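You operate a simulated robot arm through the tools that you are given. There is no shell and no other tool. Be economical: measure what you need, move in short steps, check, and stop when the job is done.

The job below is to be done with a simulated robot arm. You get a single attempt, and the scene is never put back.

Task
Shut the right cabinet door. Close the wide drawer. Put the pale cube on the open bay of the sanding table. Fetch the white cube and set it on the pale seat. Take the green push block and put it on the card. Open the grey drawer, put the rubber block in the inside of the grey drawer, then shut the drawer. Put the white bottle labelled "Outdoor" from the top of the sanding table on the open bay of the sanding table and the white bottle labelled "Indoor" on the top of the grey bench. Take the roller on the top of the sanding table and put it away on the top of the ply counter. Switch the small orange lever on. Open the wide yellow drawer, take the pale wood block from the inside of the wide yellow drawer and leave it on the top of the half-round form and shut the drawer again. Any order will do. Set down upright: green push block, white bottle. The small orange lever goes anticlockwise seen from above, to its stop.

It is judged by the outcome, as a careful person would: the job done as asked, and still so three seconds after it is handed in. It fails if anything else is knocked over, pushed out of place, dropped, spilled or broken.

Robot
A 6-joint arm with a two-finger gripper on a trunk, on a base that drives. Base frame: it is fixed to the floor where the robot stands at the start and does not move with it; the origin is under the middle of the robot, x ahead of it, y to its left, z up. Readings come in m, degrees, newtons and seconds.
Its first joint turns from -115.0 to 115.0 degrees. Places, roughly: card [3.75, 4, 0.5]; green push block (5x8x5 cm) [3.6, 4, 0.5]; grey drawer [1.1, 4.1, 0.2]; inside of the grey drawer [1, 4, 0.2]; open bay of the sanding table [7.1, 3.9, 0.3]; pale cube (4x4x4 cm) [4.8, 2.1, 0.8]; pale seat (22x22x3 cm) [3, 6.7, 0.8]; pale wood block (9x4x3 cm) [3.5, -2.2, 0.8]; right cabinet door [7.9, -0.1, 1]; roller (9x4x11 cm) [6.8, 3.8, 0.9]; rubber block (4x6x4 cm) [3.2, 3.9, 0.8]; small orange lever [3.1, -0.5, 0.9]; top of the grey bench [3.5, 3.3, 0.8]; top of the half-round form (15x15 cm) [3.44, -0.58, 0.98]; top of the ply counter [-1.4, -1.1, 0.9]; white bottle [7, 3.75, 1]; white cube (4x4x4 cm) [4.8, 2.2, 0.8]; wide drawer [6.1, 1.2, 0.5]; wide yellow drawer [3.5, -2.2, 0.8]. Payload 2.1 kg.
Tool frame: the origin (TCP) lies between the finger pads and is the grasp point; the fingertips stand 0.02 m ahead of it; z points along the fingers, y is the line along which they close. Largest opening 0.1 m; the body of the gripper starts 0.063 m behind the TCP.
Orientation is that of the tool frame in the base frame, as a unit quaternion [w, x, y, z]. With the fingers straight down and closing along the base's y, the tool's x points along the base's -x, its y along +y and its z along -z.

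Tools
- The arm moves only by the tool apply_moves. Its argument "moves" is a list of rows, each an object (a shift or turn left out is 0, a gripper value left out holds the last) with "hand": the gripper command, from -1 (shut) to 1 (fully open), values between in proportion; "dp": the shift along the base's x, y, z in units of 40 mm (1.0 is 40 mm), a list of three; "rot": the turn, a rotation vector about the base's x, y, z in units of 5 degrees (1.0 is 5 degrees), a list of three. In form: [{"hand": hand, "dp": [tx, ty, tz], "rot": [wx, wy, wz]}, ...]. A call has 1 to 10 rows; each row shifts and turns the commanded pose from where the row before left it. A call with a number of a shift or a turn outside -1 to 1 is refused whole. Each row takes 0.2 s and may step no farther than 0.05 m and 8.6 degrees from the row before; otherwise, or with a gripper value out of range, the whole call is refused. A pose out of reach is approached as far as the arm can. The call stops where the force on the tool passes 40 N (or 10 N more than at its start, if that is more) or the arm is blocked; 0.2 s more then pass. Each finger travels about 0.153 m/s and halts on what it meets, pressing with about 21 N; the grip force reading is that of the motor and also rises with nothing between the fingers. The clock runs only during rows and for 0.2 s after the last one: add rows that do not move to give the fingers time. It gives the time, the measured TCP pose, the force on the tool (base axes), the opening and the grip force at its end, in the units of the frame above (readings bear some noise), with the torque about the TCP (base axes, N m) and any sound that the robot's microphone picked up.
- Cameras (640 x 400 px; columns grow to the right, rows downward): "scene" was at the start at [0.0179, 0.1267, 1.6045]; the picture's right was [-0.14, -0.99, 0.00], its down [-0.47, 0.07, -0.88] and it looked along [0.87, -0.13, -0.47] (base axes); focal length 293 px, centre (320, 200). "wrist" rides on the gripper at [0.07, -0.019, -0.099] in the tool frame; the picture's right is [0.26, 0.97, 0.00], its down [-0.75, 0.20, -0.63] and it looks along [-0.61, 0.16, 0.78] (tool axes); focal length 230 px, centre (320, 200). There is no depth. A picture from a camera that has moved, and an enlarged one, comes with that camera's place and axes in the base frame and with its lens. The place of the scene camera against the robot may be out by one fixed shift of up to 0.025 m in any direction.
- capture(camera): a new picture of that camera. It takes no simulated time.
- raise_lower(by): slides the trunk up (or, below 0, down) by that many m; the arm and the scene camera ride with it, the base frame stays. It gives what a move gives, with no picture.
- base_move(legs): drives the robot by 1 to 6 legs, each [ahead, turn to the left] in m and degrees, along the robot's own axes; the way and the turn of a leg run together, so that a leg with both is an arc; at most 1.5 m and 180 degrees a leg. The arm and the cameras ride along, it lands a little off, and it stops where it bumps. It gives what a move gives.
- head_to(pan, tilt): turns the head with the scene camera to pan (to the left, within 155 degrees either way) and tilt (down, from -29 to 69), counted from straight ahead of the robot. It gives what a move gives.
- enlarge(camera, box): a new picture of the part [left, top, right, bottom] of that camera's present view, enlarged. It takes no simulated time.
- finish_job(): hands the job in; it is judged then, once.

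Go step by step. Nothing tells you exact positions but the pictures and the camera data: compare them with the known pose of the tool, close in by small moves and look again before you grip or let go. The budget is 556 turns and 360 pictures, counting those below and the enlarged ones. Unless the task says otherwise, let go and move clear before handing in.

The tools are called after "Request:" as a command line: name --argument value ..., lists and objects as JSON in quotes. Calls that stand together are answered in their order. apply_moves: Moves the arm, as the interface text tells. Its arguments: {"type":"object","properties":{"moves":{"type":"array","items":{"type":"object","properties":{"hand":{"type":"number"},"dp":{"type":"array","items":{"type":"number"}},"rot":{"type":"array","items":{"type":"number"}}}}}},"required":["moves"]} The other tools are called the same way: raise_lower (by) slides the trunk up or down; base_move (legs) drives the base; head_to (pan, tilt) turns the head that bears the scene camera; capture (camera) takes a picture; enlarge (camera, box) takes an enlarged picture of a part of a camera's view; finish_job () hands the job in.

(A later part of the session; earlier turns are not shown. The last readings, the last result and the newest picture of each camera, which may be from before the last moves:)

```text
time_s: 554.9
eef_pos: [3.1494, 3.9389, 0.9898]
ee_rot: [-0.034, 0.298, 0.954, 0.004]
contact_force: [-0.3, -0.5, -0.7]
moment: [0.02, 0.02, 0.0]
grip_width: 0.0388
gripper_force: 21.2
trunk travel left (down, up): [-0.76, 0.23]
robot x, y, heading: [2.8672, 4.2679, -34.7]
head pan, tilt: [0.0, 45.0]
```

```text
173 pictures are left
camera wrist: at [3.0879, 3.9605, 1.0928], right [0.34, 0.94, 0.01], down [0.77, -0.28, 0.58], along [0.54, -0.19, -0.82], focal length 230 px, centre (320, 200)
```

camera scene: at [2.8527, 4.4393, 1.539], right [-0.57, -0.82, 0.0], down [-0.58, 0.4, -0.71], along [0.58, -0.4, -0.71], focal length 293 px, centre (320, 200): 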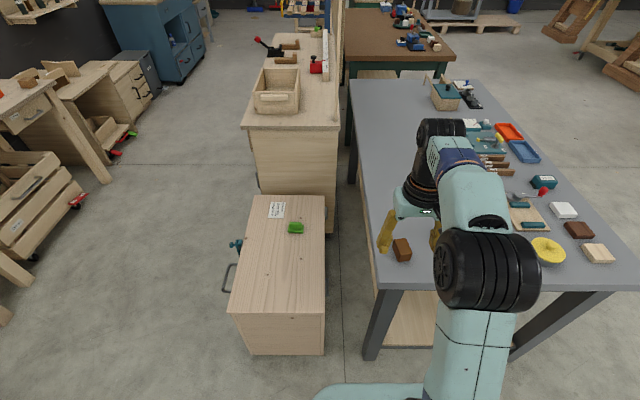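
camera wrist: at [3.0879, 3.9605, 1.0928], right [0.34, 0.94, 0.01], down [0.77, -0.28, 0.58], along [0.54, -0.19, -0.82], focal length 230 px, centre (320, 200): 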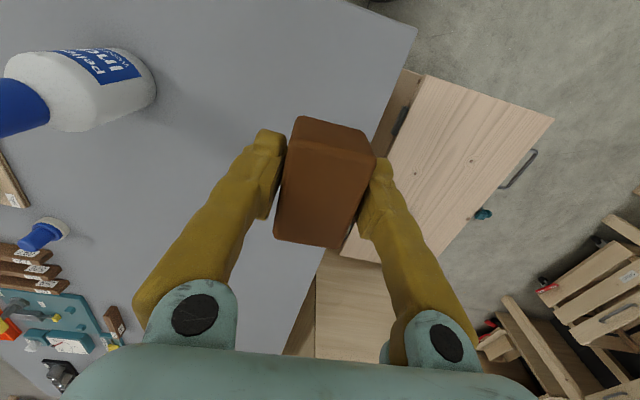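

Rubber block held. Reverse the route to the open grey drawer.

Request:
apply_moves --moves '[{"dp": [0, 0, 0.9]}, {"dp": [0, 0, 0.9]}, {"dp": [0, 0, 0.9]}]'

Request:
base_move --legs '[[-1.25, 0], [0, -92]]'

Request:
head_to --pan 0 --tilt 50

Request:
capture --camera "scene"

```text
time_s: 555.7
eef_pos: [3.1469, 3.9435, 1.0855]
ee_rot: [-0.034, 0.296, 0.955, 0.005]
contact_force: [0.4, -0.3, -1.9]
moment: [0.0, -0.01, -0.01]
grip_width: 0.0388
gripper_force: 21.0
out of reach, approached as far as the arm can: row 3
trunk travel left (down, up): [-0.76, 0.23]
robot x, y, heading: [2.867, 4.269, -34.6]
head pan, tilt: [0.0, 45.0]
```

```text
time_s: 566.0
eef_pos: [1.4915, 4.7159, 1.0851]
ee_rot: [-0.02, 0.893, 0.448, 0.027]
contact_force: [-0.3, 0.2, -0.4]
moment: [-0.01, 0.01, -0.01]
grip_width: 0.0389
gripper_force: 20.7
trunk travel left (down, up): [-0.76, 0.23]
robot x, y, heading: [1.828, 4.9862, -127.0]
head pan, tilt: [0.0, 45.0]
```

```text
time_s: 566.6
eef_pos: [1.4909, 4.7158, 1.0848]
ee_rot: [-0.02, 0.893, 0.448, 0.027]
contact_force: [-0.3, 0.0, 0.1]
moment: [0.03, -0.02, 0.0]
grip_width: 0.0389
gripper_force: 21.4
trunk travel left (down, up): [-0.76, 0.23]
robot x, y, heading: [1.8272, 4.9831, -127.0]
head pan, tilt: [0.0, 50.0]
```

```text
172 pictures are left
camera scene: at [1.9148, 4.8868, 1.5321], right [-0.8, 0.6, 0.0], down [0.46, 0.61, -0.64], along [-0.39, -0.51, -0.77], focal length 293 px, centre (320, 200)
```

scene: 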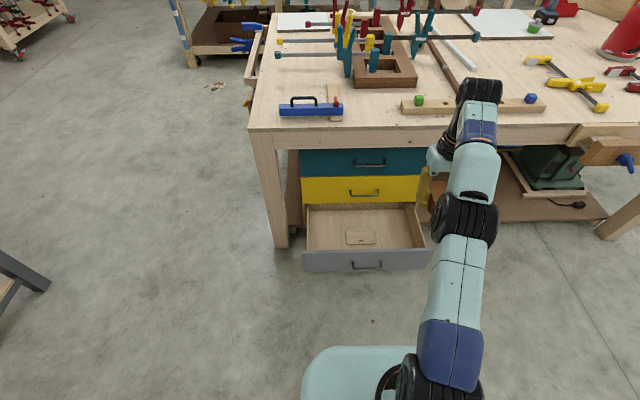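

I'll place the block right of the pad inside. Retract/raise the arm a bit, lower the trunk, then approach.

Request:
apply_moves --moves '[{"dp": [0.45, 0.6, 0.7]}, {"dp": [0.45, 0.6, 0.7]}, {}]'

Request:
raise_lower --by -0.4

Request:
raise_lower --by -0.3

Request:
base_move --legs '[[0.4, 0]]'

Request:
capture --camera "scene"

Request:
capture --camera "wrist"

```text
time_s: 567.4
eef_pos: [1.5279, 4.7648, 1.1382]
ee_rot: [-0.02, 0.893, 0.449, 0.028]
contact_force: [0.2, -0.7, -0.4]
moment: [0.01, 0.02, -0.03]
grip_width: 0.0388
gripper_force: 21.0
trunk travel left (down, up): [-0.76, 0.23]
robot x, y, heading: [1.8275, 4.985, -126.9]
head pan, tilt: [0.0, 50.0]
```

```text
time_s: 571.3
eef_pos: [1.529, 4.7658, 0.7382]
ee_rot: [-0.02, 0.893, 0.449, 0.026]
contact_force: [0.3, -0.3, 0.0]
moment: [-0.01, 0.01, 0.03]
grip_width: 0.0387
gripper_force: 21.5
trunk travel left (down, up): [-0.36, 0.63]
robot x, y, heading: [1.8267, 4.9822, -126.9]
head pan, tilt: [0.0, 50.0]
```

```text
time_s: 574.3
eef_pos: [1.5279, 4.7655, 0.4392]
ee_rot: [-0.02, 0.893, 0.448, 0.026]
contact_force: [-0.3, 0.1, -0.9]
moment: [0.01, -0.01, 0.0]
grip_width: 0.0389
gripper_force: 21.3
trunk travel left (down, up): [-0.06, 0.93]
robot x, y, heading: [1.825, 4.9863, -127.0]
head pan, tilt: [0.0, 50.0]
```

```text
time_s: 576.7
eef_pos: [1.2914, 4.4505, 0.4384]
ee_rot: [-0.021, 0.893, 0.449, 0.027]
contact_force: [-0.1, -0.3, -0.1]
moment: [-0.01, 0.01, 0.02]
grip_width: 0.0385
gripper_force: 21.5
trunk travel left (down, up): [-0.06, 0.93]
robot x, y, heading: [1.5911, 4.6723, -126.6]
head pan, tilt: [0.0, 50.0]
```

```text
171 pictures are left
camera scene: at [1.6788, 4.5718, 0.8321], right [-0.8, 0.6, 0.0], down [0.46, 0.61, -0.64], along [-0.38, -0.51, -0.77], focal length 293 px, centre (320, 200)
```

scene: 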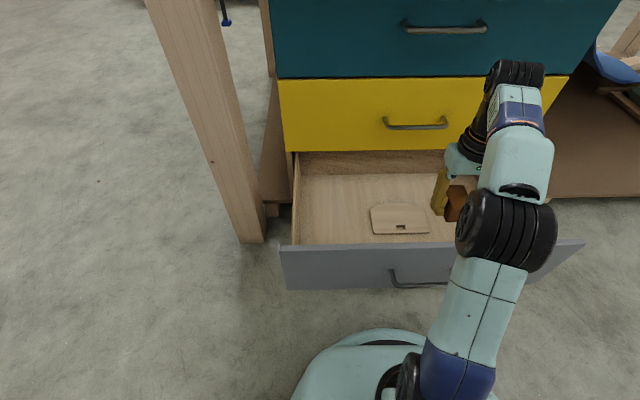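

```text
170 pictures are left
camera wrist: at [1.3156, 4.5105, 0.5421], right [0.93, -0.37, 0.0], down [-0.3, -0.76, 0.58], along [-0.21, -0.54, -0.82], focal length 230 px, centre (320, 200)
```

wrist: 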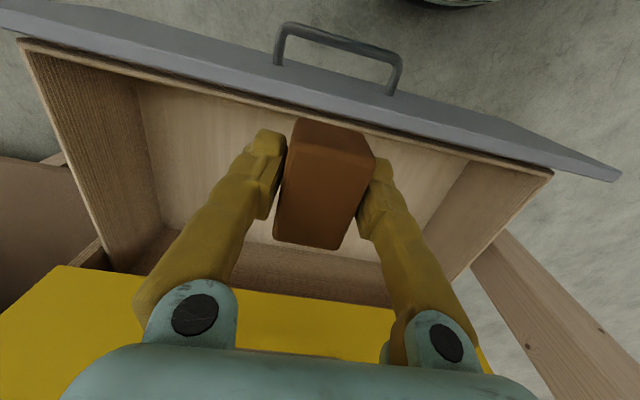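

The camera mount would clash with the drawer front, so I'll yaw the tool 90° to put it on the side, then move over the free right part.

Request:
apply_moves --moves '[{"rot": [0, 0, -1]}, {"rot": [0, 0, -1]}, {"rot": [0, 0, -1]}, {"rot": [0, 0, -1]}, {"rot": [0, 0, -1]}, {"rot": [0, 0, -1]}, {"rot": [0, 0, -1]}, {"rot": [0, 0, -1]}, {"rot": [0, 0, -1]}]'

Request:
apply_moves --moves '[{"rot": [0, 0, -1]}, {"rot": [0, 0, -1]}, {"rot": [0, 0, -1]}, {"rot": [0, 0, -1]}, {"rot": [0, 0, -1]}, {"dp": [-0.8, -0.2, 0], "rot": [0, 0, -1]}, {"dp": [-0.8, -0.2, 0], "rot": [0, 0, -1]}, {"dp": [-0.8, -0.2, 0], "rot": [0, 0, -1]}, {"dp": [-0.7, -0.1, 0], "rot": [0, 0, -1]}, {}]'

Request:
capture --camera "scene"

Request:
capture --camera "wrist"

```text
time_s: 578.7
eef_pos: [1.2916, 4.4494, 0.4394]
ee_rot: [-0.009, 0.997, 0.073, 0.032]
contact_force: [-0.1, 0.0, -0.7]
moment: [0.03, 0.02, 0.04]
grip_width: 0.0389
gripper_force: 21.2
trunk travel left (down, up): [-0.06, 0.93]
robot x, y, heading: [1.5923, 4.6657, -126.9]
head pan, tilt: [0.0, 50.0]
```

```text
time_s: 580.9
eef_pos: [1.2277, 4.4522, 0.402]
ee_rot: [0.004, 0.949, -0.313, 0.033]
contact_force: [0.4, 0.1, 0.2]
moment: [-0.03, -0.01, -0.03]
grip_width: 0.0389
gripper_force: 21.4
out of reach, approached as far as the arm can: row 7, 8, 9
trunk travel left (down, up): [-0.06, 0.93]
robot x, y, heading: [1.5887, 4.67, -126.5]
head pan, tilt: [0.0, 50.0]
```

```text
169 pictures are left
camera scene: at [1.6787, 4.5718, 0.8321], right [-0.8, 0.6, 0.0], down [0.46, 0.61, -0.64], along [-0.38, -0.51, -0.77], focal length 293 px, centre (320, 200)
```

scene: 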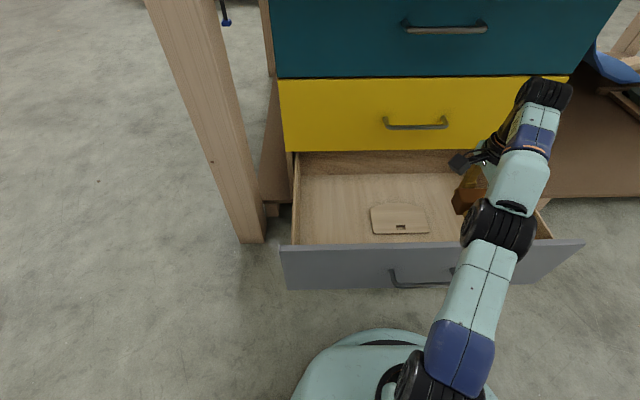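

```text
168 pictures are left
camera wrist: at [1.2889, 4.4284, 0.5055], right [-0.37, -0.93, 0.01], down [-0.76, 0.3, 0.58], along [-0.54, 0.21, -0.82], focal length 230 px, centre (320, 200)
```

wrist: 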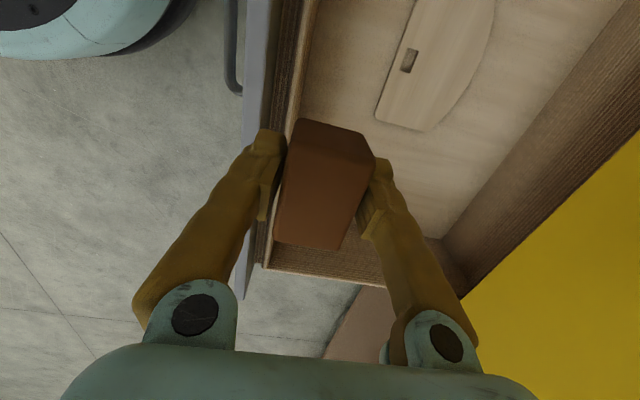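

Slightly short; creep the base 4 cm, then lower.

Request:
base_move --legs '[[0.04, 0]]'

Request:
apply_moves --moves '[{"dp": [-0.2, 0.05, -0.8]}, {"dp": [-0.2, 0.05, -0.8]}, {"dp": [-0.2, 0.05, -0.6]}, {}]'

Request:
capture --camera "scene"

Request:
capture --camera "wrist"

```text
time_s: 581.8
eef_pos: [1.2044, 4.4188, 0.4031]
ee_rot: [0.005, 0.949, -0.313, 0.032]
contact_force: [-0.3, -0.6, -0.8]
moment: [0.04, -0.02, 0.06]
grip_width: 0.0391
gripper_force: 20.9
trunk travel left (down, up): [-0.06, 0.93]
robot x, y, heading: [1.5689, 4.6387, -126.8]
head pan, tilt: [0.0, 50.0]
```

```text
time_s: 582.8
eef_pos: [1.1814, 4.4266, 0.3139]
ee_rot: [0.004, 0.949, -0.313, 0.032]
contact_force: [1.0, 0.1, 0.5]
moment: [0.02, 0.02, 0.01]
grip_width: 0.039
gripper_force: 20.7
trunk travel left (down, up): [-0.06, 0.93]
robot x, y, heading: [1.5622, 4.6363, -126.9]
head pan, tilt: [0.0, 50.0]
```

```text
167 pictures are left
camera scene: at [1.6546, 4.5396, 0.8321], right [-0.8, 0.6, 0.0], down [0.46, 0.61, -0.64], along [-0.38, -0.51, -0.77], focal length 293 px, centre (320, 200)
```

scene: 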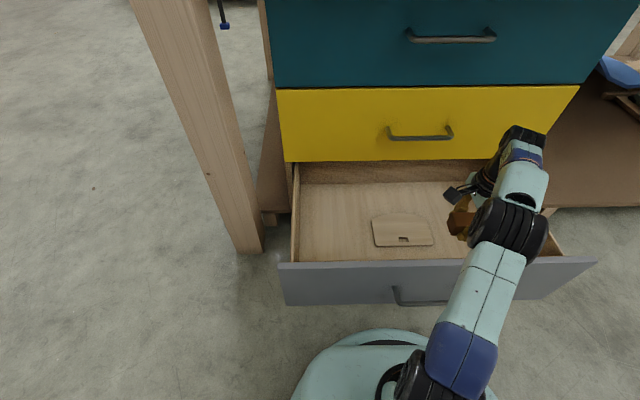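

```text
166 pictures are left
camera wrist: at [1.2426, 4.4024, 0.417], right [-0.37, -0.93, 0.01], down [-0.76, 0.3, 0.58], along [-0.54, 0.21, -0.82], focal length 230 px, centre (320, 200)
```

wrist: 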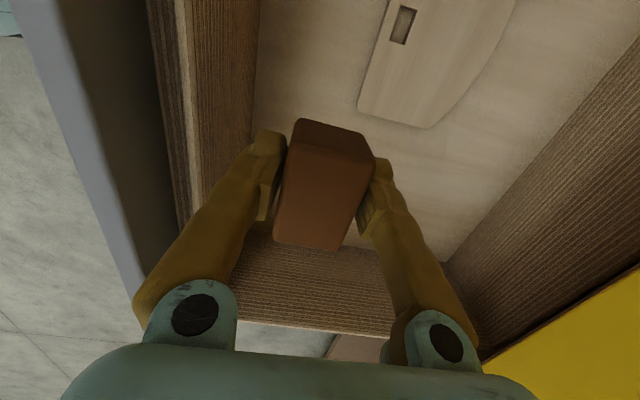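

Inside the drawer walls. Continue down to the floor.

Request:
apply_moves --moves '[{"dp": [0, 0, -0.5]}, {"dp": [0, 0, -0.5]}, {"dp": [0, 0, -0.4]}, {}]'

Request:
capture --camera "wrist"

Request:
enlarge --camera "scene" --box '[280, 120, 600, 320]'

```text
time_s: 583.8
eef_pos: [1.1788, 4.4239, 0.2587]
ee_rot: [0.005, 0.949, -0.313, 0.034]
contact_force: [-0.1, -0.6, -0.8]
moment: [0.0, 0.0, 0.0]
grip_width: 0.0389
gripper_force: 20.7
trunk travel left (down, up): [-0.06, 0.93]
robot x, y, heading: [1.5637, 4.6378, -126.9]
head pan, tilt: [0.0, 50.0]
```

```text
165 pictures are left
camera wrist: at [1.2404, 4.4005, 0.3612], right [-0.37, -0.93, 0.0], down [-0.76, 0.3, 0.58], along [-0.54, 0.21, -0.82], focal length 230 px, centre (320, 200)
```

wrist: 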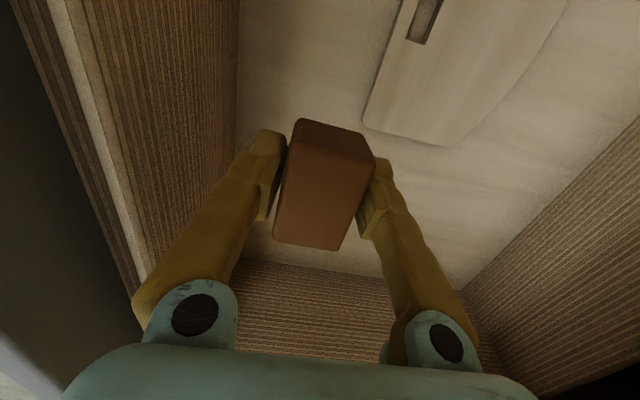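

```text
2.00 times, centred on (440, 220) of scene
camera zoom: at [1.6546, 4.5396, 0.8321], right [-0.8, 0.6, 0.0], down [0.46, 0.61, -0.64], along [-0.38, -0.51, -0.77], focal length 586 px, centre (80, 160)
```

zoom: 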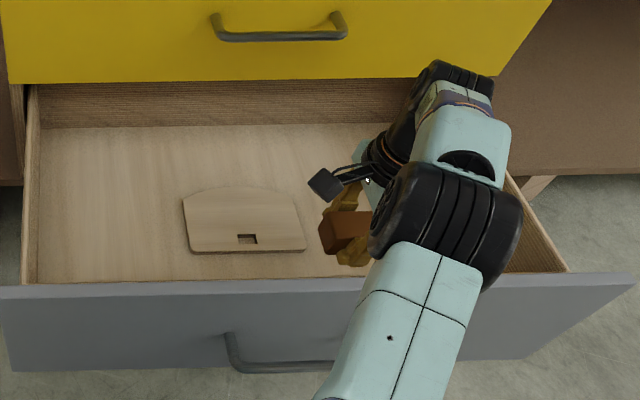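

Request:
apply_moves --moves '[{"dp": [0, 0, -0.3]}, {"dp": [0, 0, -0.3]}, {"dp": [0, 0, -0.25]}, {}]'

Request:
apply_moves --moves '[{"dp": [0, 0, -0.2]}, {"dp": [0, 0, -0.2]}, {}]'

```text
time_s: 584.8
eef_pos: [1.1793, 4.4259, 0.2238]
ee_rot: [0.004, 0.949, -0.313, 0.033]
contact_force: [0.0, 0.7, -0.9]
moment: [0.01, -0.02, -0.01]
grip_width: 0.0389
gripper_force: 20.9
trunk travel left (down, up): [-0.06, 0.93]
robot x, y, heading: [1.5615, 4.6365, -126.8]
head pan, tilt: [0.0, 50.0]
```

```text
time_s: 585.6
eef_pos: [1.1806, 4.4267, 0.2084]
ee_rot: [0.004, 0.949, -0.312, 0.032]
contact_force: [0.4, 0.6, -0.7]
moment: [0.02, -0.01, -0.01]
grip_width: 0.0391
gripper_force: 21.2
trunk travel left (down, up): [-0.06, 0.93]
robot x, y, heading: [1.564, 4.6373, -126.7]
head pan, tilt: [0.0, 50.0]
```

Request:
apply_moves --moves '[{"dp": [0, 0, -0.2]}, {"dp": [0, 0, -0.15]}, {}]'

Request:
capture --camera "wrist"

```text
time_s: 586.4
eef_pos: [1.1797, 4.4257, 0.1946]
ee_rot: [0.004, 0.949, -0.313, 0.032]
contact_force: [-0.3, -0.5, -1.0]
moment: [0.03, -0.01, 0.0]
grip_width: 0.0391
gripper_force: 20.4
trunk travel left (down, up): [-0.06, 0.93]
robot x, y, heading: [1.5663, 4.6357, -126.8]
head pan, tilt: [0.0, 50.0]
```

```text
163 pictures are left
camera wrist: at [1.2404, 4.4023, 0.2975], right [-0.37, -0.93, 0.01], down [-0.76, 0.3, 0.58], along [-0.54, 0.21, -0.82], focal length 230 px, centre (320, 200)
```

wrist: 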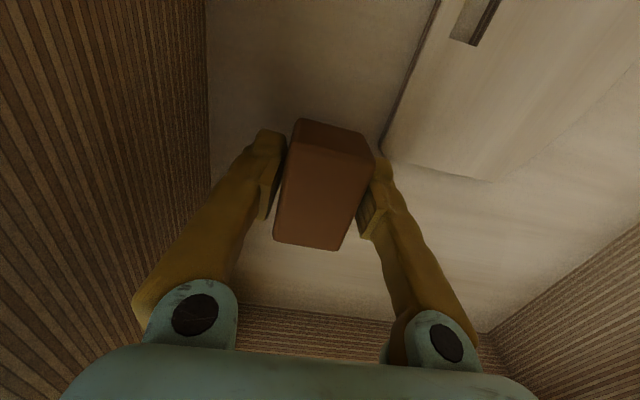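

Shift 1.2 cm away from the pad and keep lowering.

Request:
apply_moves --moves '[{"dp": [-0.3, 0.2, 0]}, {"dp": [0, 0, -0.2]}, {"dp": [0, 0, -0.2]}, {}]'

Request:
apply_moves --moves '[{"dp": [0, 0, -0.15]}, {"dp": [0, 0, -0.15]}, {}]'

```text
time_s: 587.4
eef_pos: [1.1683, 4.435, 0.1781]
ee_rot: [0.003, 0.95, -0.312, 0.033]
contact_force: [0.0, 0.4, -1.0]
moment: [0.0, 0.02, -0.01]
grip_width: 0.0391
gripper_force: 20.9
trunk travel left (down, up): [-0.06, 0.93]
robot x, y, heading: [1.5673, 4.6402, -127.1]
head pan, tilt: [0.0, 50.0]
```

```text
time_s: 588.3
eef_pos: [1.1672, 4.4321, 0.1704]
ee_rot: [0.01, 0.949, -0.313, 0.028]
contact_force: [3.8, -3.6, 26.4]
moment: [0.09, -0.18, -0.2]
grip_width: 0.0388
gripper_force: 20.4
trunk travel left (down, up): [-0.06, 0.93]
robot x, y, heading: [1.5683, 4.6386, -126.6]
head pan, tilt: [0.0, 50.0]
stopped in row 3: the force on the tool passed its limit at 41 N (the readings are from after the stop); the commanded pose is now the measured one
```

Contact with the drawer floor. Ease up, release and lift.

Request:
apply_moves --moves '[{"dp": [0, 0, 0.12]}, {"hand": 0.1}, {"hand": 0.4}, {}]'

Request:
capture --camera "wrist"

Request:
apply_moves --moves '[{"dp": [0, 0, 0.5]}, {"dp": [0, 0, 0.9]}, {"dp": [0, 0, 0.9]}, {"dp": [0, 0, 0.9]}, {"dp": [0, 0, 0.9]}, {"dp": [0, 0, 0.8]}]'

Request:
capture --camera "wrist"

```text
time_s: 589.3
eef_pos: [1.1684, 4.4324, 0.1729]
ee_rot: [0.006, 0.949, -0.313, 0.031]
contact_force: [0.5, 0.1, 0.6]
moment: [-0.01, -0.01, 0.04]
grip_width: 0.0697
gripper_force: 0.1
trunk travel left (down, up): [-0.06, 0.93]
robot x, y, heading: [1.5669, 4.6359, -126.8]
head pan, tilt: [0.0, 50.0]
```

```text
162 pictures are left
camera wrist: at [1.2293, 4.4096, 0.2752], right [-0.37, -0.93, 0.01], down [-0.76, 0.3, 0.58], along [-0.54, 0.21, -0.82], focal length 230 px, centre (320, 200)
```

wrist: 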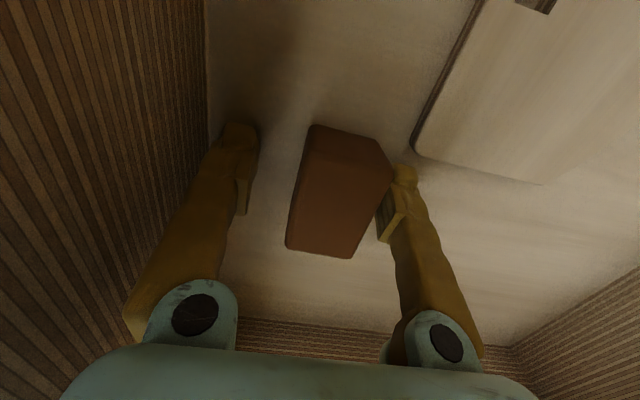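

```text
time_s: 590.7
eef_pos: [1.1773, 4.435, 0.3658]
ee_rot: [0.006, 0.949, -0.313, 0.032]
contact_force: [0.1, 0.8, -0.5]
moment: [0.02, 0.02, 0.0]
grip_width: 0.0703
gripper_force: 0.0
out of reach, approached as far as the arm can: row 6
trunk travel left (down, up): [-0.06, 0.93]
robot x, y, heading: [1.5664, 4.636, -126.4]
head pan, tilt: [0.0, 50.0]
```

```text
161 pictures are left
camera wrist: at [1.239, 4.4119, 0.4685], right [-0.37, -0.93, 0.01], down [-0.76, 0.3, 0.58], along [-0.54, 0.21, -0.82], focal length 230 px, centre (320, 200)
```

wrist: 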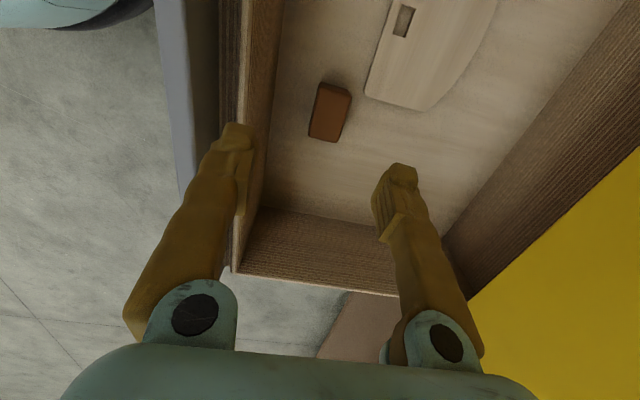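

The rubber block lies in the drawer. Lift clear, back off, and set up to push the drawer shut to the left of its handle.

Request:
raise_lower --by 0.12

Request:
base_move --legs '[[-0.35, 0]]'

Request:
apply_moves --moves '[{"hand": -1, "dp": [0.9, -0.3, 0]}, {"dp": [0.9, -0.3, 0]}, {"dp": [0.9, -0.5, 0]}, {"dp": [0.9, -0.6, 0]}, {"dp": [0.9, -0.6, 0]}, {"dp": [0.5, -0.3, 0]}]'

Request:
capture --camera "scene"

```text
time_s: 592.2
eef_pos: [1.1771, 4.4339, 0.4855]
ee_rot: [0.007, 0.949, -0.313, 0.031]
contact_force: [-0.5, -0.9, -0.2]
moment: [-0.02, 0.0, -0.01]
grip_width: 0.0698
gripper_force: 0.1
trunk travel left (down, up): [-0.18, 0.81]
robot x, y, heading: [1.5683, 4.6353, -126.8]
head pan, tilt: [0.0, 50.0]
```

```text
time_s: 594.5
eef_pos: [1.3963, 4.7219, 0.4846]
ee_rot: [0.007, 0.952, -0.306, 0.031]
contact_force: [0.3, -0.6, -0.4]
moment: [0.01, 0.04, 0.02]
grip_width: 0.07
gripper_force: 0.0
trunk travel left (down, up): [-0.18, 0.81]
robot x, y, heading: [1.7813, 4.9314, -126.1]
head pan, tilt: [0.0, 50.0]
```

```text
time_s: 595.9
eef_pos: [1.597, 4.6176, 0.4851]
ee_rot: [0.006, 0.951, -0.307, 0.031]
contact_force: [0.5, -0.1, -0.3]
moment: [0.03, -0.02, 0.0]
grip_width: 0.0001
gripper_force: 20.9
trunk travel left (down, up): [-0.18, 0.81]
robot x, y, heading: [1.7817, 4.9248, -125.8]
head pan, tilt: [0.0, 50.0]
```

```text
160 pictures are left
camera scene: at [1.8714, 4.8338, 0.9521], right [-0.81, 0.59, 0.0], down [0.45, 0.62, -0.64], along [-0.38, -0.52, -0.77], focal length 293 px, centre (320, 200)
```

scene: 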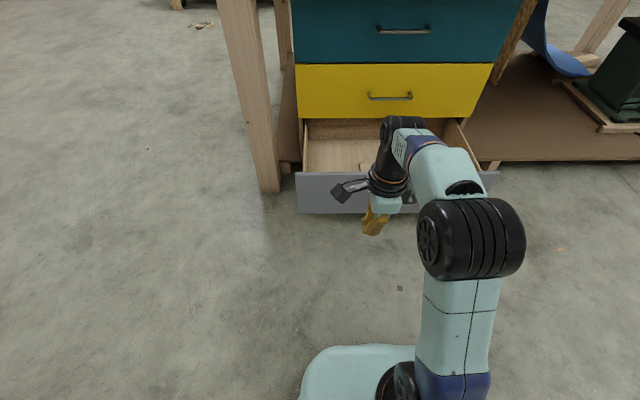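

TCP is 0.15 m left of the handle. Lower to drawer height and approach.

Request:
raise_lower --by -0.175

Request:
apply_moves --moves '[{"dp": [0, 0, -0.9]}, {"dp": [0, 0, -0.9]}, {"dp": [0, 0, -0.8]}, {}]'

Request:
base_move --legs '[[0.22, 0]]'

Request:
capture --camera "scene"

```text
time_s: 597.9
eef_pos: [1.5966, 4.6173, 0.3097]
ee_rot: [0.005, 0.952, -0.306, 0.031]
contact_force: [0.8, -0.5, 0.8]
moment: [0.03, 0.0, 0.03]
grip_width: 0.0001
gripper_force: 21.0
trunk travel left (down, up): [-0.005, 0.985]
robot x, y, heading: [1.7807, 4.9298, -126.1]
head pan, tilt: [0.0, 50.0]
```

```text
time_s: 598.9
eef_pos: [1.5999, 4.6161, 0.2038]
ee_rot: [0.006, 0.951, -0.306, 0.032]
contact_force: [0.2, -0.1, 0.5]
moment: [-0.02, 0.0, 0.0]
grip_width: 0.0
gripper_force: 21.0
trunk travel left (down, up): [-0.005, 0.985]
robot x, y, heading: [1.7778, 4.9304, -125.9]
head pan, tilt: [0.0, 50.0]
```

```text
time_s: 600.6
eef_pos: [1.4671, 4.4323, 0.2052]
ee_rot: [0.006, 0.952, -0.305, 0.031]
contact_force: [0.2, 0.4, -0.1]
moment: [-0.02, 0.02, 0.0]
grip_width: 0.0001
gripper_force: 21.1
trunk travel left (down, up): [-0.005, 0.985]
robot x, y, heading: [1.6484, 4.7448, -125.6]
head pan, tilt: [0.0, 50.0]
```

```text
159 pictures are left
camera scene: at [1.7384, 4.65, 0.7771], right [-0.81, 0.59, 0.0], down [0.45, 0.62, -0.64], along [-0.38, -0.52, -0.77], focal length 293 px, centre (320, 200)
```

scene: 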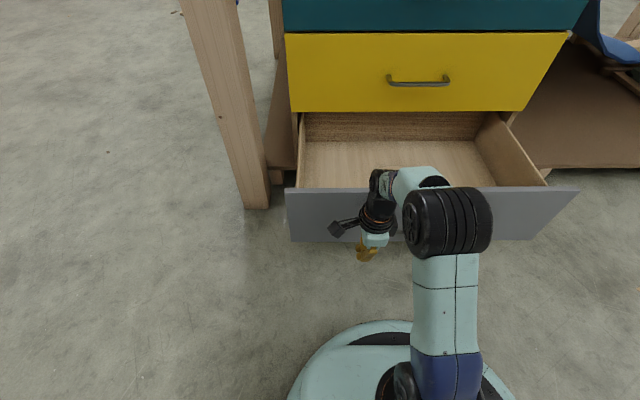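

Request:
base_move --legs '[[0.15, 0]]'

Request:
capture --camera "scene"

```text
time_s: 602.0
eef_pos: [1.3797, 4.3087, 0.2048]
ee_rot: [0.006, 0.952, -0.304, 0.031]
contact_force: [0.3, 0.5, 0.3]
moment: [0.0, -0.03, 0.0]
grip_width: 0.0001
gripper_force: 20.7
trunk travel left (down, up): [-0.005, 0.985]
robot x, y, heading: [1.5624, 4.6229, -125.7]
head pan, tilt: [0.0, 50.0]
```

```text
158 pictures are left
camera scene: at [1.65, 4.5271, 0.7771], right [-0.81, 0.58, 0.0], down [0.45, 0.62, -0.64], along [-0.37, -0.52, -0.77], focal length 293 px, centre (320, 200)
```

scene: 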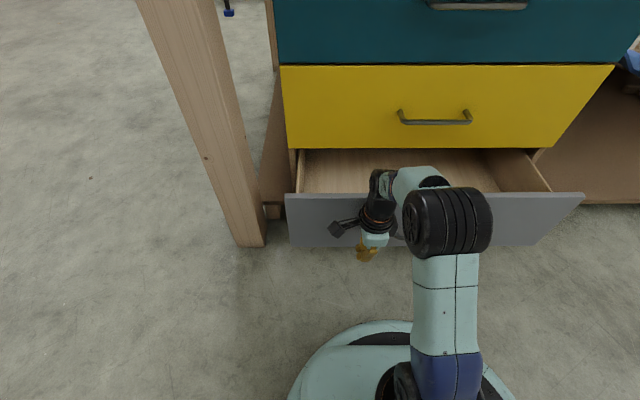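

Request:
base_move --legs '[[0.09, 0]]'

Request:
apply_moves --moves '[{"dp": [-0.2, -0.28, 0]}, {"dp": [-0.2, -0.28, 0]}, {"dp": [-0.2, -0.28, 0]}, {"dp": [-0.15, -0.2, 0]}, {"dp": [-0.15, -0.2, 0]}]'

Request:
capture --camera "scene"

```text
time_s: 603.1
eef_pos: [1.3278, 4.2355, 0.2041]
ee_rot: [0.006, 0.953, -0.303, 0.03]
contact_force: [-0.1, -0.3, -0.1]
moment: [0.03, -0.01, -0.01]
grip_width: 0.0
gripper_force: 20.9
trunk travel left (down, up): [-0.005, 0.985]
robot x, y, heading: [1.5046, 4.5483, -125.9]
head pan, tilt: [0.0, 50.0]
```

```text
time_s: 604.3
eef_pos: [1.2921, 4.1861, 0.2045]
ee_rot: [0.006, 0.953, -0.303, 0.031]
contact_force: [0.1, -0.2, -0.3]
moment: [-0.05, 0.02, -0.04]
grip_width: 0.0
gripper_force: 21.3
trunk travel left (down, up): [-0.005, 0.985]
robot x, y, heading: [1.5063, 4.551, -125.5]
head pan, tilt: [0.0, 50.0]
```

```text
157 pictures are left
camera scene: at [1.5977, 4.454, 0.7771], right [-0.81, 0.58, 0.0], down [0.45, 0.62, -0.64], along [-0.37, -0.52, -0.77], focal length 293 px, centre (320, 200)
```

scene: 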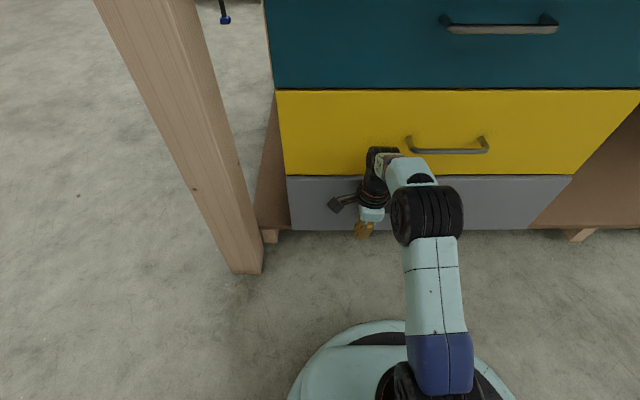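

Request:
apply_moves --moves '[{"dp": [-0.1, -0.14, 0]}, {"dp": [-0.1, -0.14, 0]}, {"dp": [-0.1, -0.14, 0]}, {"dp": [-0.1, -0.14, 0]}, {"dp": [-0.1, -0.14, 0]}, {"dp": [-0.1, -0.14, 0]}]'

Request:
enlarge --camera "scene" --box '[240, 60, 640, 310]'

```text
time_s: 604.9
eef_pos: [1.2888, 4.1808, 0.2053]
ee_rot: [0.0, 0.953, -0.302, 0.033]
contact_force: [8.9, 15.1, 9.0]
moment: [-2.01, 1.34, -0.16]
grip_width: 0.0001
gripper_force: 21.2
trunk travel left (down, up): [-0.005, 0.985]
robot x, y, heading: [1.5086, 4.5519, -125.3]
head pan, tilt: [0.0, 50.0]
stopped in row 2: the force on the tool passed its limit at 59 N (the readings are from after the stop); the commanded pose is now the measured one
```

```text
1.60 times, centred on (440, 185) of scene
camera zoom: at [1.5991, 4.4561, 0.7774], right [-0.81, 0.58, 0.0], down [0.44, 0.62, -0.64], along [-0.37, -0.52, -0.76], focal length 469 px, centre (128, 224)
```

zoom: 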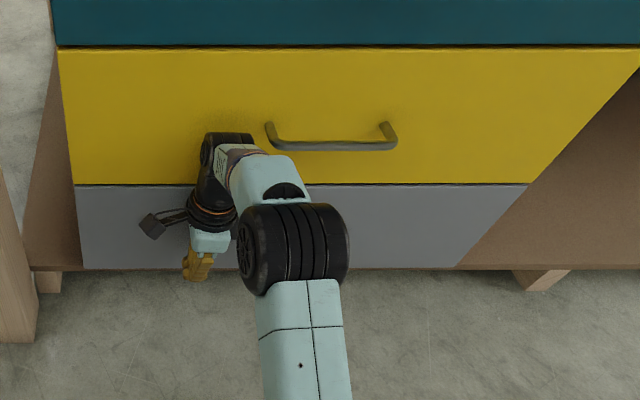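

Contact was with the front above. Back off and check whether the grey drawer is flush.

Request:
base_move --legs '[[-0.3, 0]]'

Request:
capture --camera "scene"

Request:
enlarge --camera "scene" --box '[240, 20, 560, 220]'

```text
time_s: 606.9
eef_pos: [1.4627, 4.4258, 0.2041]
ee_rot: [-0.001, 0.952, -0.303, 0.033]
contact_force: [0.2, -0.6, -0.4]
moment: [0.01, -0.02, -0.02]
grip_width: 0.0004
gripper_force: 20.8
trunk travel left (down, up): [-0.005, 0.985]
robot x, y, heading: [1.6878, 4.7935, -125.4]
head pan, tilt: [0.0, 50.0]
```

```text
155 pictures are left
camera scene: at [1.7739, 4.7003, 0.7771], right [-0.81, 0.58, 0.0], down [0.45, 0.62, -0.64], along [-0.37, -0.52, -0.77], focal length 293 px, centre (320, 200)
```

scene: 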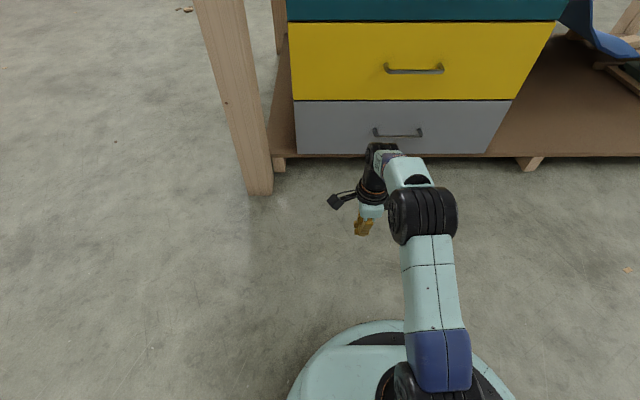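

```text
2.00 times, centred on (400, 120) of scene
camera zoom: at [1.7739, 4.7003, 0.7771], right [-0.81, 0.58, 0.0], down [0.45, 0.62, -0.64], along [-0.37, -0.52, -0.77], focal length 586 px, centre (160, 360)
```

zoom: 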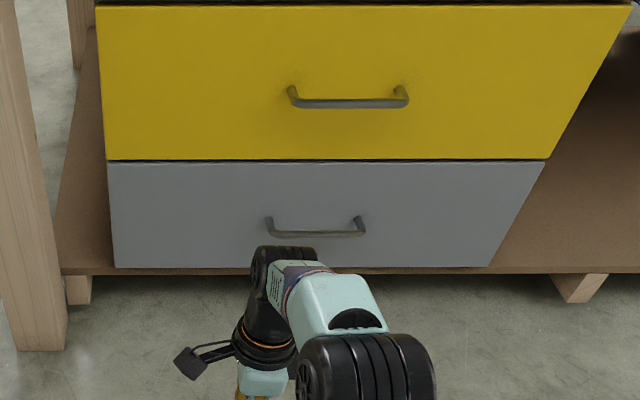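

The grey drawer is flush. Next, the green push block: raise the trunk, yaw the tool back, and drive to the north side of the low cabinet.

Request:
raise_lower --by 0.4

Request:
apply_moves --moves '[{"rot": [0, 0, 1], "dp": [-0.2, 0.15, 0.3]}, {"rot": [0, 0, 1], "dp": [-0.2, 0.15, 0.3]}, {"rot": [0, 0, 1], "dp": [-0.2, 0.15, 0.3]}, {"rot": [0, 0, 1], "dp": [-0.2, 0.15, 0.3]}, {"rot": [0, 0, 1], "dp": [-0.2, 0.15, 0.3]}, {"rot": [0, 0, 1], "dp": [-0.2, 0.15, 0.3]}, {"rot": [0, 0, 1], "dp": [-0.2, 0.15, 0.3]}, {"rot": [0, 0, 1], "dp": [-0.2, 0.15, 0.3]}, {"rot": [0, 0, 1], "dp": [-0.2, 0.15, 0.3]}, {"rot": [0, 0, 1], "dp": [-0.2, 0.15, 0.3]}]'

Request:
apply_moves --moves '[{"rot": [0, 0, 1]}, {"rot": [0, 0, 1]}, {"rot": [0, 0, 1]}, {"rot": [0, 0, 1]}, {"rot": [0, 0, 1]}, {"rot": [0, 0, 1]}, {"rot": [0, 0, 1]}, {"rot": [0, 0, 1]}]'

Request:
base_move --legs '[[0, 141], [0.85, 0], [0.83, 0], [0, -51], [1.0, 0], [0, -90]]'

Request:
head_to --pan 0 --tilt 45

Request:
capture --camera "scene"

```text
time_s: 610.8
eef_pos: [1.4627, 4.4257, 0.604]
ee_rot: [0.0, 0.952, -0.304, 0.034]
contact_force: [-0.7, 0.3, 0.1]
moment: [-0.01, -0.02, 0.05]
grip_width: 0.0001
gripper_force: 21.3
trunk travel left (down, up): [-0.405, 0.585]
robot x, y, heading: [1.6809, 4.7954, -125.4]
head pan, tilt: [0.0, 50.0]
```

```text
time_s: 613.0
eef_pos: [1.382, 4.4858, 0.7232]
ee_rot: [-0.014, 0.991, 0.129, 0.03]
contact_force: [-0.1, 0.4, 0.4]
moment: [0.01, -0.01, -0.01]
grip_width: 0.0
gripper_force: 20.6
trunk travel left (down, up): [-0.405, 0.585]
robot x, y, heading: [1.6826, 4.7967, -125.7]
head pan, tilt: [0.0, 50.0]
```

```text
time_s: 614.8
eef_pos: [1.3834, 4.4859, 0.7241]
ee_rot: [-0.024, 0.888, 0.459, 0.024]
contact_force: [-0.5, 0.0, -0.1]
moment: [0.0, -0.01, 0.01]
grip_width: 0.0003
gripper_force: 20.8
trunk travel left (down, up): [-0.405, 0.585]
robot x, y, heading: [1.6836, 4.7945, -125.6]
head pan, tilt: [0.0, 50.0]
```

```text
time_s: 640.0
eef_pos: [3.7949, 4.3828, 0.7249]
ee_rot: [-0.023, 0.893, 0.449, 0.024]
contact_force: [-0.6, -0.4, 0.5]
moment: [-0.01, -0.05, 0.03]
grip_width: 0.0
gripper_force: 20.5
trunk travel left (down, up): [-0.405, 0.585]
robot x, y, heading: [4.1029, 4.6884, -126.7]
head pan, tilt: [0.0, 50.0]
```

```text
time_s: 640.7
eef_pos: [3.7961, 4.3839, 0.7247]
ee_rot: [-0.024, 0.893, 0.448, 0.023]
contact_force: [-0.3, 0.2, 0.5]
moment: [-0.02, 0.0, -0.02]
grip_width: 0.0
gripper_force: 21.3
trunk travel left (down, up): [-0.405, 0.585]
robot x, y, heading: [4.0982, 4.6873, -126.9]
head pan, tilt: [0.0, 45.0]
```

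```text
153 pictures are left
camera scene: at [4.1887, 4.5856, 1.184], right [-0.8, 0.6, 0.0], down [0.42, 0.57, -0.71], along [-0.42, -0.57, -0.71], focal length 293 px, centre (320, 200)
```

scene: 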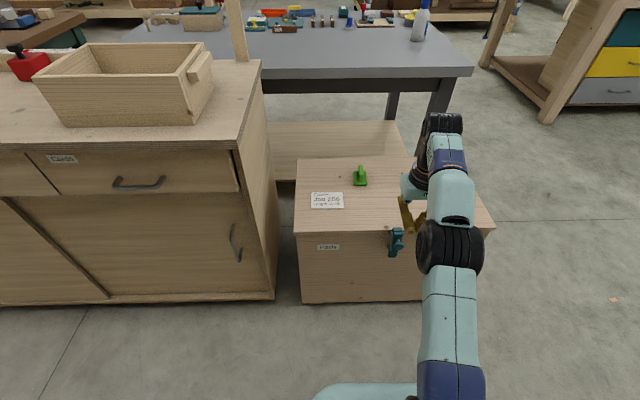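

Green block at (3.624,4.049), card at (3.766,4.05), chest top ≈0.5. Advance 0.29 m, tilt the tool 30° forward and look.

Request:
base_move --legs '[[0.29, 0]]'

Request:
apply_moves --moves '[{"hand": 1, "rot": [-0.96, 0.72, 0]}, {"rot": [-0.96, 0.72, 0]}, {"rot": [-0.96, 0.72, 0]}, {"rot": [-0.96, 0.72, 0]}, {"rot": [-0.96, 0.72, 0]}, {}]'

Request:
capture --camera "wrist"

Request:
capture --camera "scene"

```text
time_s: 642.7
eef_pos: [3.6222, 4.1562, 0.7243]
ee_rot: [-0.023, 0.894, 0.447, 0.023]
contact_force: [-0.4, 0.2, 0.1]
moment: [0.04, -0.03, 0.02]
grip_width: 0.0
gripper_force: 20.9
trunk travel left (down, up): [-0.405, 0.585]
robot x, y, heading: [3.9304, 4.4574, -127.0]
head pan, tilt: [0.0, 45.0]
```

```text
time_s: 644.1
eef_pos: [3.6215, 4.158, 0.7248]
ee_rot: [0.094, 0.872, 0.433, -0.209]
contact_force: [-0.4, -0.8, 0.3]
moment: [0.0, -0.03, 0.03]
grip_width: 0.1001
gripper_force: 0.1
trunk travel left (down, up): [-0.405, 0.585]
robot x, y, heading: [3.9291, 4.4608, -127.1]
head pan, tilt: [0.0, 45.0]
```

```text
152 pictures are left
camera wrist: at [3.6738, 4.2526, 0.7817], right [0.91, -0.4, -0.13], down [-0.06, -0.44, 0.89], along [-0.42, -0.8, -0.43], focal length 230 px, centre (320, 200)
```

wrist: 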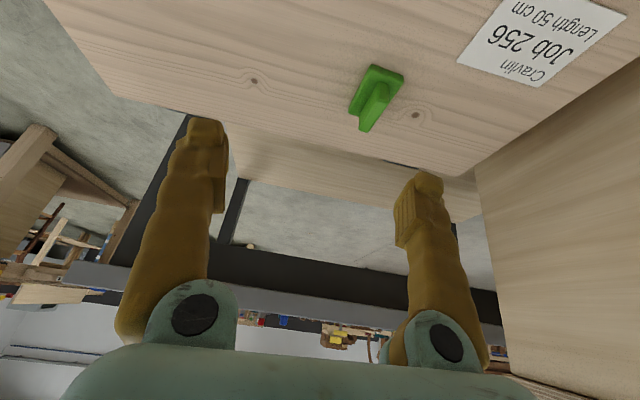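

```text
151 pictures are left
camera scene: at [4.0167, 4.3575, 1.184], right [-0.8, 0.6, 0.0], down [0.43, 0.56, -0.71], along [-0.43, -0.56, -0.71], focal length 293 px, centre (320, 200)
```

scene: 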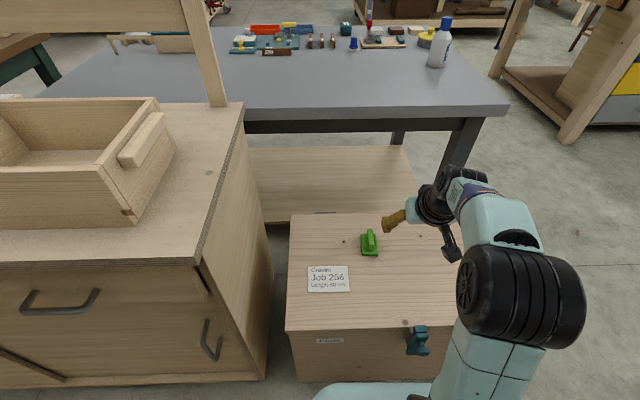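

Request:
enlarge --camera "wrist" --box '[320, 50, 440, 150]'

Request:
enlarge --camera "scene" --box '[290, 210, 430, 310]'

```text
4.00 times, centred on (380, 100) of wrist
camera zoom: at [3.6738, 4.2526, 0.7817], right [0.91, -0.4, -0.13], down [-0.06, -0.44, 0.89], along [-0.42, -0.8, -0.43], focal length 920 px, centre (80, 600)
```

zoom: 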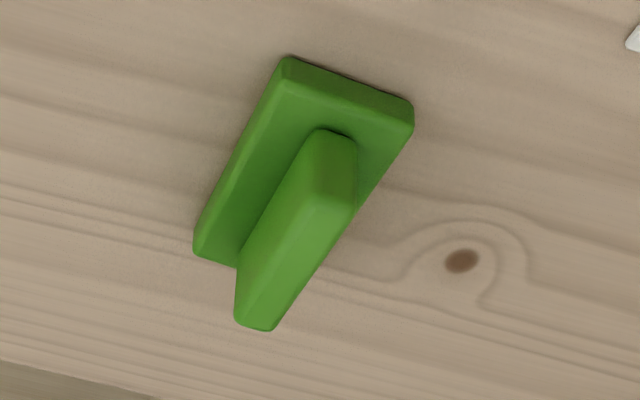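

```text
4.00 times, centred on (360, 260) of scene
camera zoom: at [4.0167, 4.3575, 1.184], right [-0.8, 0.6, 0.0], down [0.43, 0.56, -0.71], along [-0.43, -0.56, -0.71], focal length 1172 px, centre (160, -40)
```

zoom: 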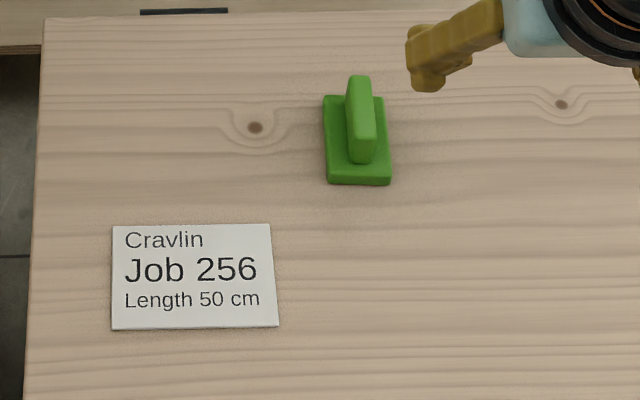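

Clear: an upright fin on a base, long axis pointing toward me. Move above it.

Request:
apply_moves --moves '[{"dp": [-0.04, -0.72, -0.6]}, {"dp": [-0.04, -0.72, -0.6]}, {"dp": [-0.04, -0.72, -0.6]}, {"dp": [-0.04, -0.72, -0.6]}, {}]'

Request:
capture --camera "wrist"

Request:
enlarge --camera "scene" --box '[270, 180, 470, 320]'

```text
time_s: 645.3
eef_pos: [3.6164, 4.0389, 0.6287]
ee_rot: [0.093, 0.872, 0.433, -0.209]
contact_force: [-1.2, 0.2, 0.2]
moment: [-0.01, -0.03, 0.03]
grip_width: 0.0999
gripper_force: 0.0
trunk travel left (down, up): [-0.405, 0.585]
robot x, y, heading: [3.9316, 4.4573, -127.2]
head pan, tilt: [0.0, 45.0]
```

```text
148 pictures are left
camera wrist: at [3.6682, 4.1338, 0.686], right [0.91, -0.4, -0.13], down [-0.07, -0.44, 0.89], along [-0.42, -0.8, -0.43], focal length 230 px, centre (320, 200)
```

wrist: 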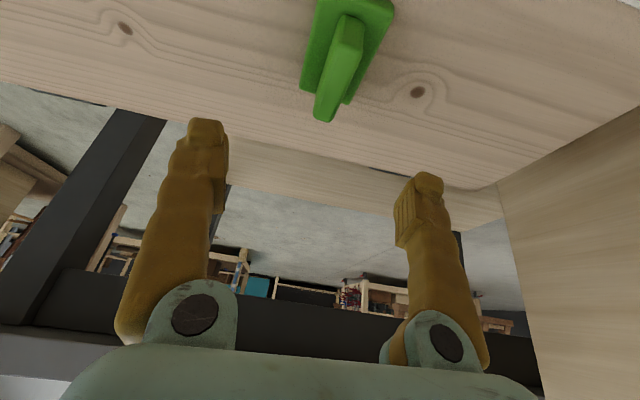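

```text
2.86 times, centred on (370, 250) of scene
camera zoom: at [4.0168, 4.3576, 1.184], right [-0.8, 0.6, 0.0], down [0.43, 0.56, -0.71], along [-0.43, -0.56, -0.71], focal length 837 px, centre (177, 57)
```

zoom: 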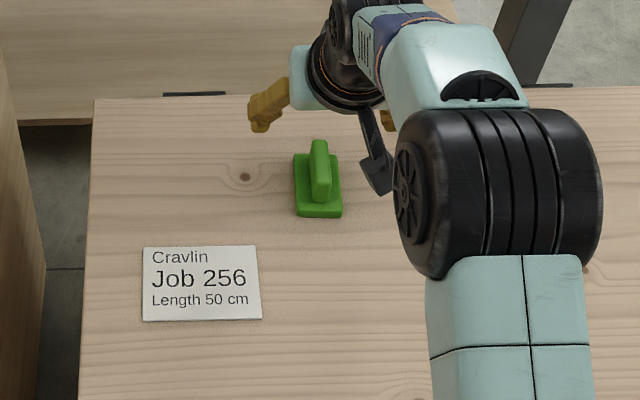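

Directly above. Descend and grip the fin.

Request:
apply_moves --moves '[{"hand": 0.3, "dp": [0, 0, -0.7]}, {"dp": [0, 0, -0.7]}, {"dp": [0, 0, -0.5]}, {}]'

Request:
capture --camera "wrist"

```text
time_s: 646.3
eef_pos: [3.6172, 4.0403, 0.5514]
ee_rot: [0.093, 0.872, 0.433, -0.209]
contact_force: [0.5, 0.2, 0.0]
moment: [-0.01, -0.01, 0.02]
grip_width: 0.0649
gripper_force: 0.3
trunk travel left (down, up): [-0.405, 0.585]
robot x, y, heading: [3.9283, 4.4584, -127.1]
head pan, tilt: [0.0, 45.0]
```

```text
146 pictures are left
camera wrist: at [3.6676, 4.1353, 0.6085], right [0.91, -0.4, -0.13], down [-0.07, -0.44, 0.89], along [-0.42, -0.8, -0.43], focal length 230 px, centre (320, 200)
```

wrist: 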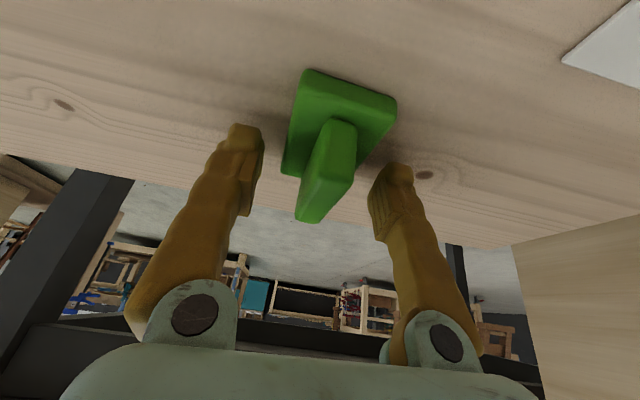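

Request:
apply_moves --moves '[{"dp": [0, 0, -0.28]}, {"hand": -1}, {}, {}, {}]'

Request:
capture --camera "wrist"

```text
time_s: 647.5
eef_pos: [3.6167, 4.0402, 0.5416]
ee_rot: [0.092, 0.872, 0.432, -0.21]
contact_force: [2.3, -5.3, 12.9]
moment: [-0.26, -0.36, -0.07]
grip_width: 0.043
gripper_force: 20.6
trunk travel left (down, up): [-0.405, 0.585]
robot x, y, heading: [3.9303, 4.4587, -127.1]
head pan, tilt: [0.0, 45.0]
```

```text
145 pictures are left
camera wrist: at [3.6678, 4.1359, 0.5996], right [0.91, -0.4, -0.13], down [-0.06, -0.44, 0.9], along [-0.42, -0.8, -0.42], focal length 230 px, centre (320, 200)
```

wrist: 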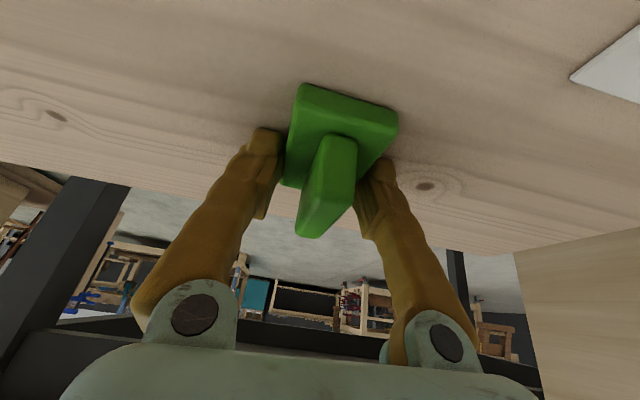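

It gripped the base sides. Lift a little and check.

Request:
apply_moves --moves '[{"dp": [0, 0, 0.4]}, {"dp": [0, 0, 0.5]}, {"dp": [0, 0, 0.5]}, {}]'

Request:
capture --camera "wrist"

Request:
enlarge --camera "scene" --box '[270, 180, 470, 320]'

```text
time_s: 648.5
eef_pos: [3.6177, 4.0384, 0.597]
ee_rot: [0.094, 0.872, 0.434, -0.208]
contact_force: [0.5, -0.5, -0.7]
moment: [0.03, 0.0, 0.01]
grip_width: 0.0427
gripper_force: 20.9
trunk travel left (down, up): [-0.405, 0.585]
robot x, y, heading: [3.9277, 4.465, -126.9]
head pan, tilt: [0.0, 45.0]
```

```text
144 pictures are left
camera wrist: at [3.6682, 4.1347, 0.6547], right [0.91, -0.4, -0.13], down [-0.07, -0.44, 0.89], along [-0.42, -0.8, -0.43], focal length 230 px, centre (320, 200)
```

wrist: 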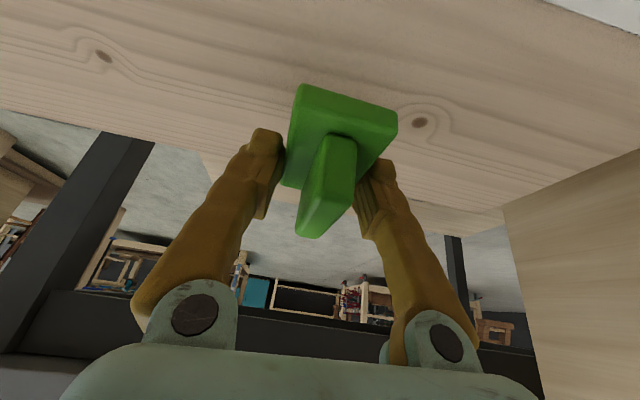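

```text
2.86 times, centred on (370, 250) of scene
camera zoom: at [4.0167, 4.3574, 1.184], right [-0.8, 0.6, 0.0], down [0.43, 0.56, -0.71], along [-0.43, -0.56, -0.71], focal length 837 px, centre (177, 57)
```

zoom: 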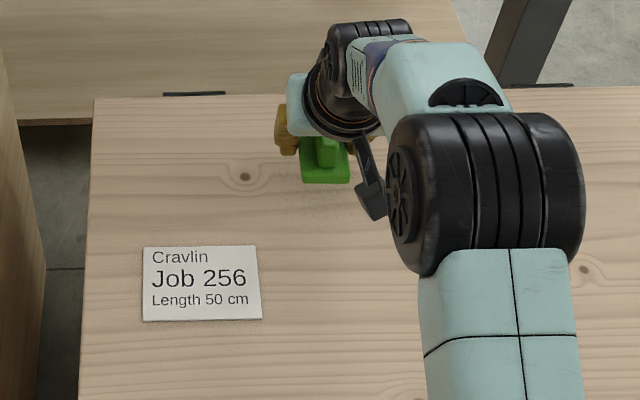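

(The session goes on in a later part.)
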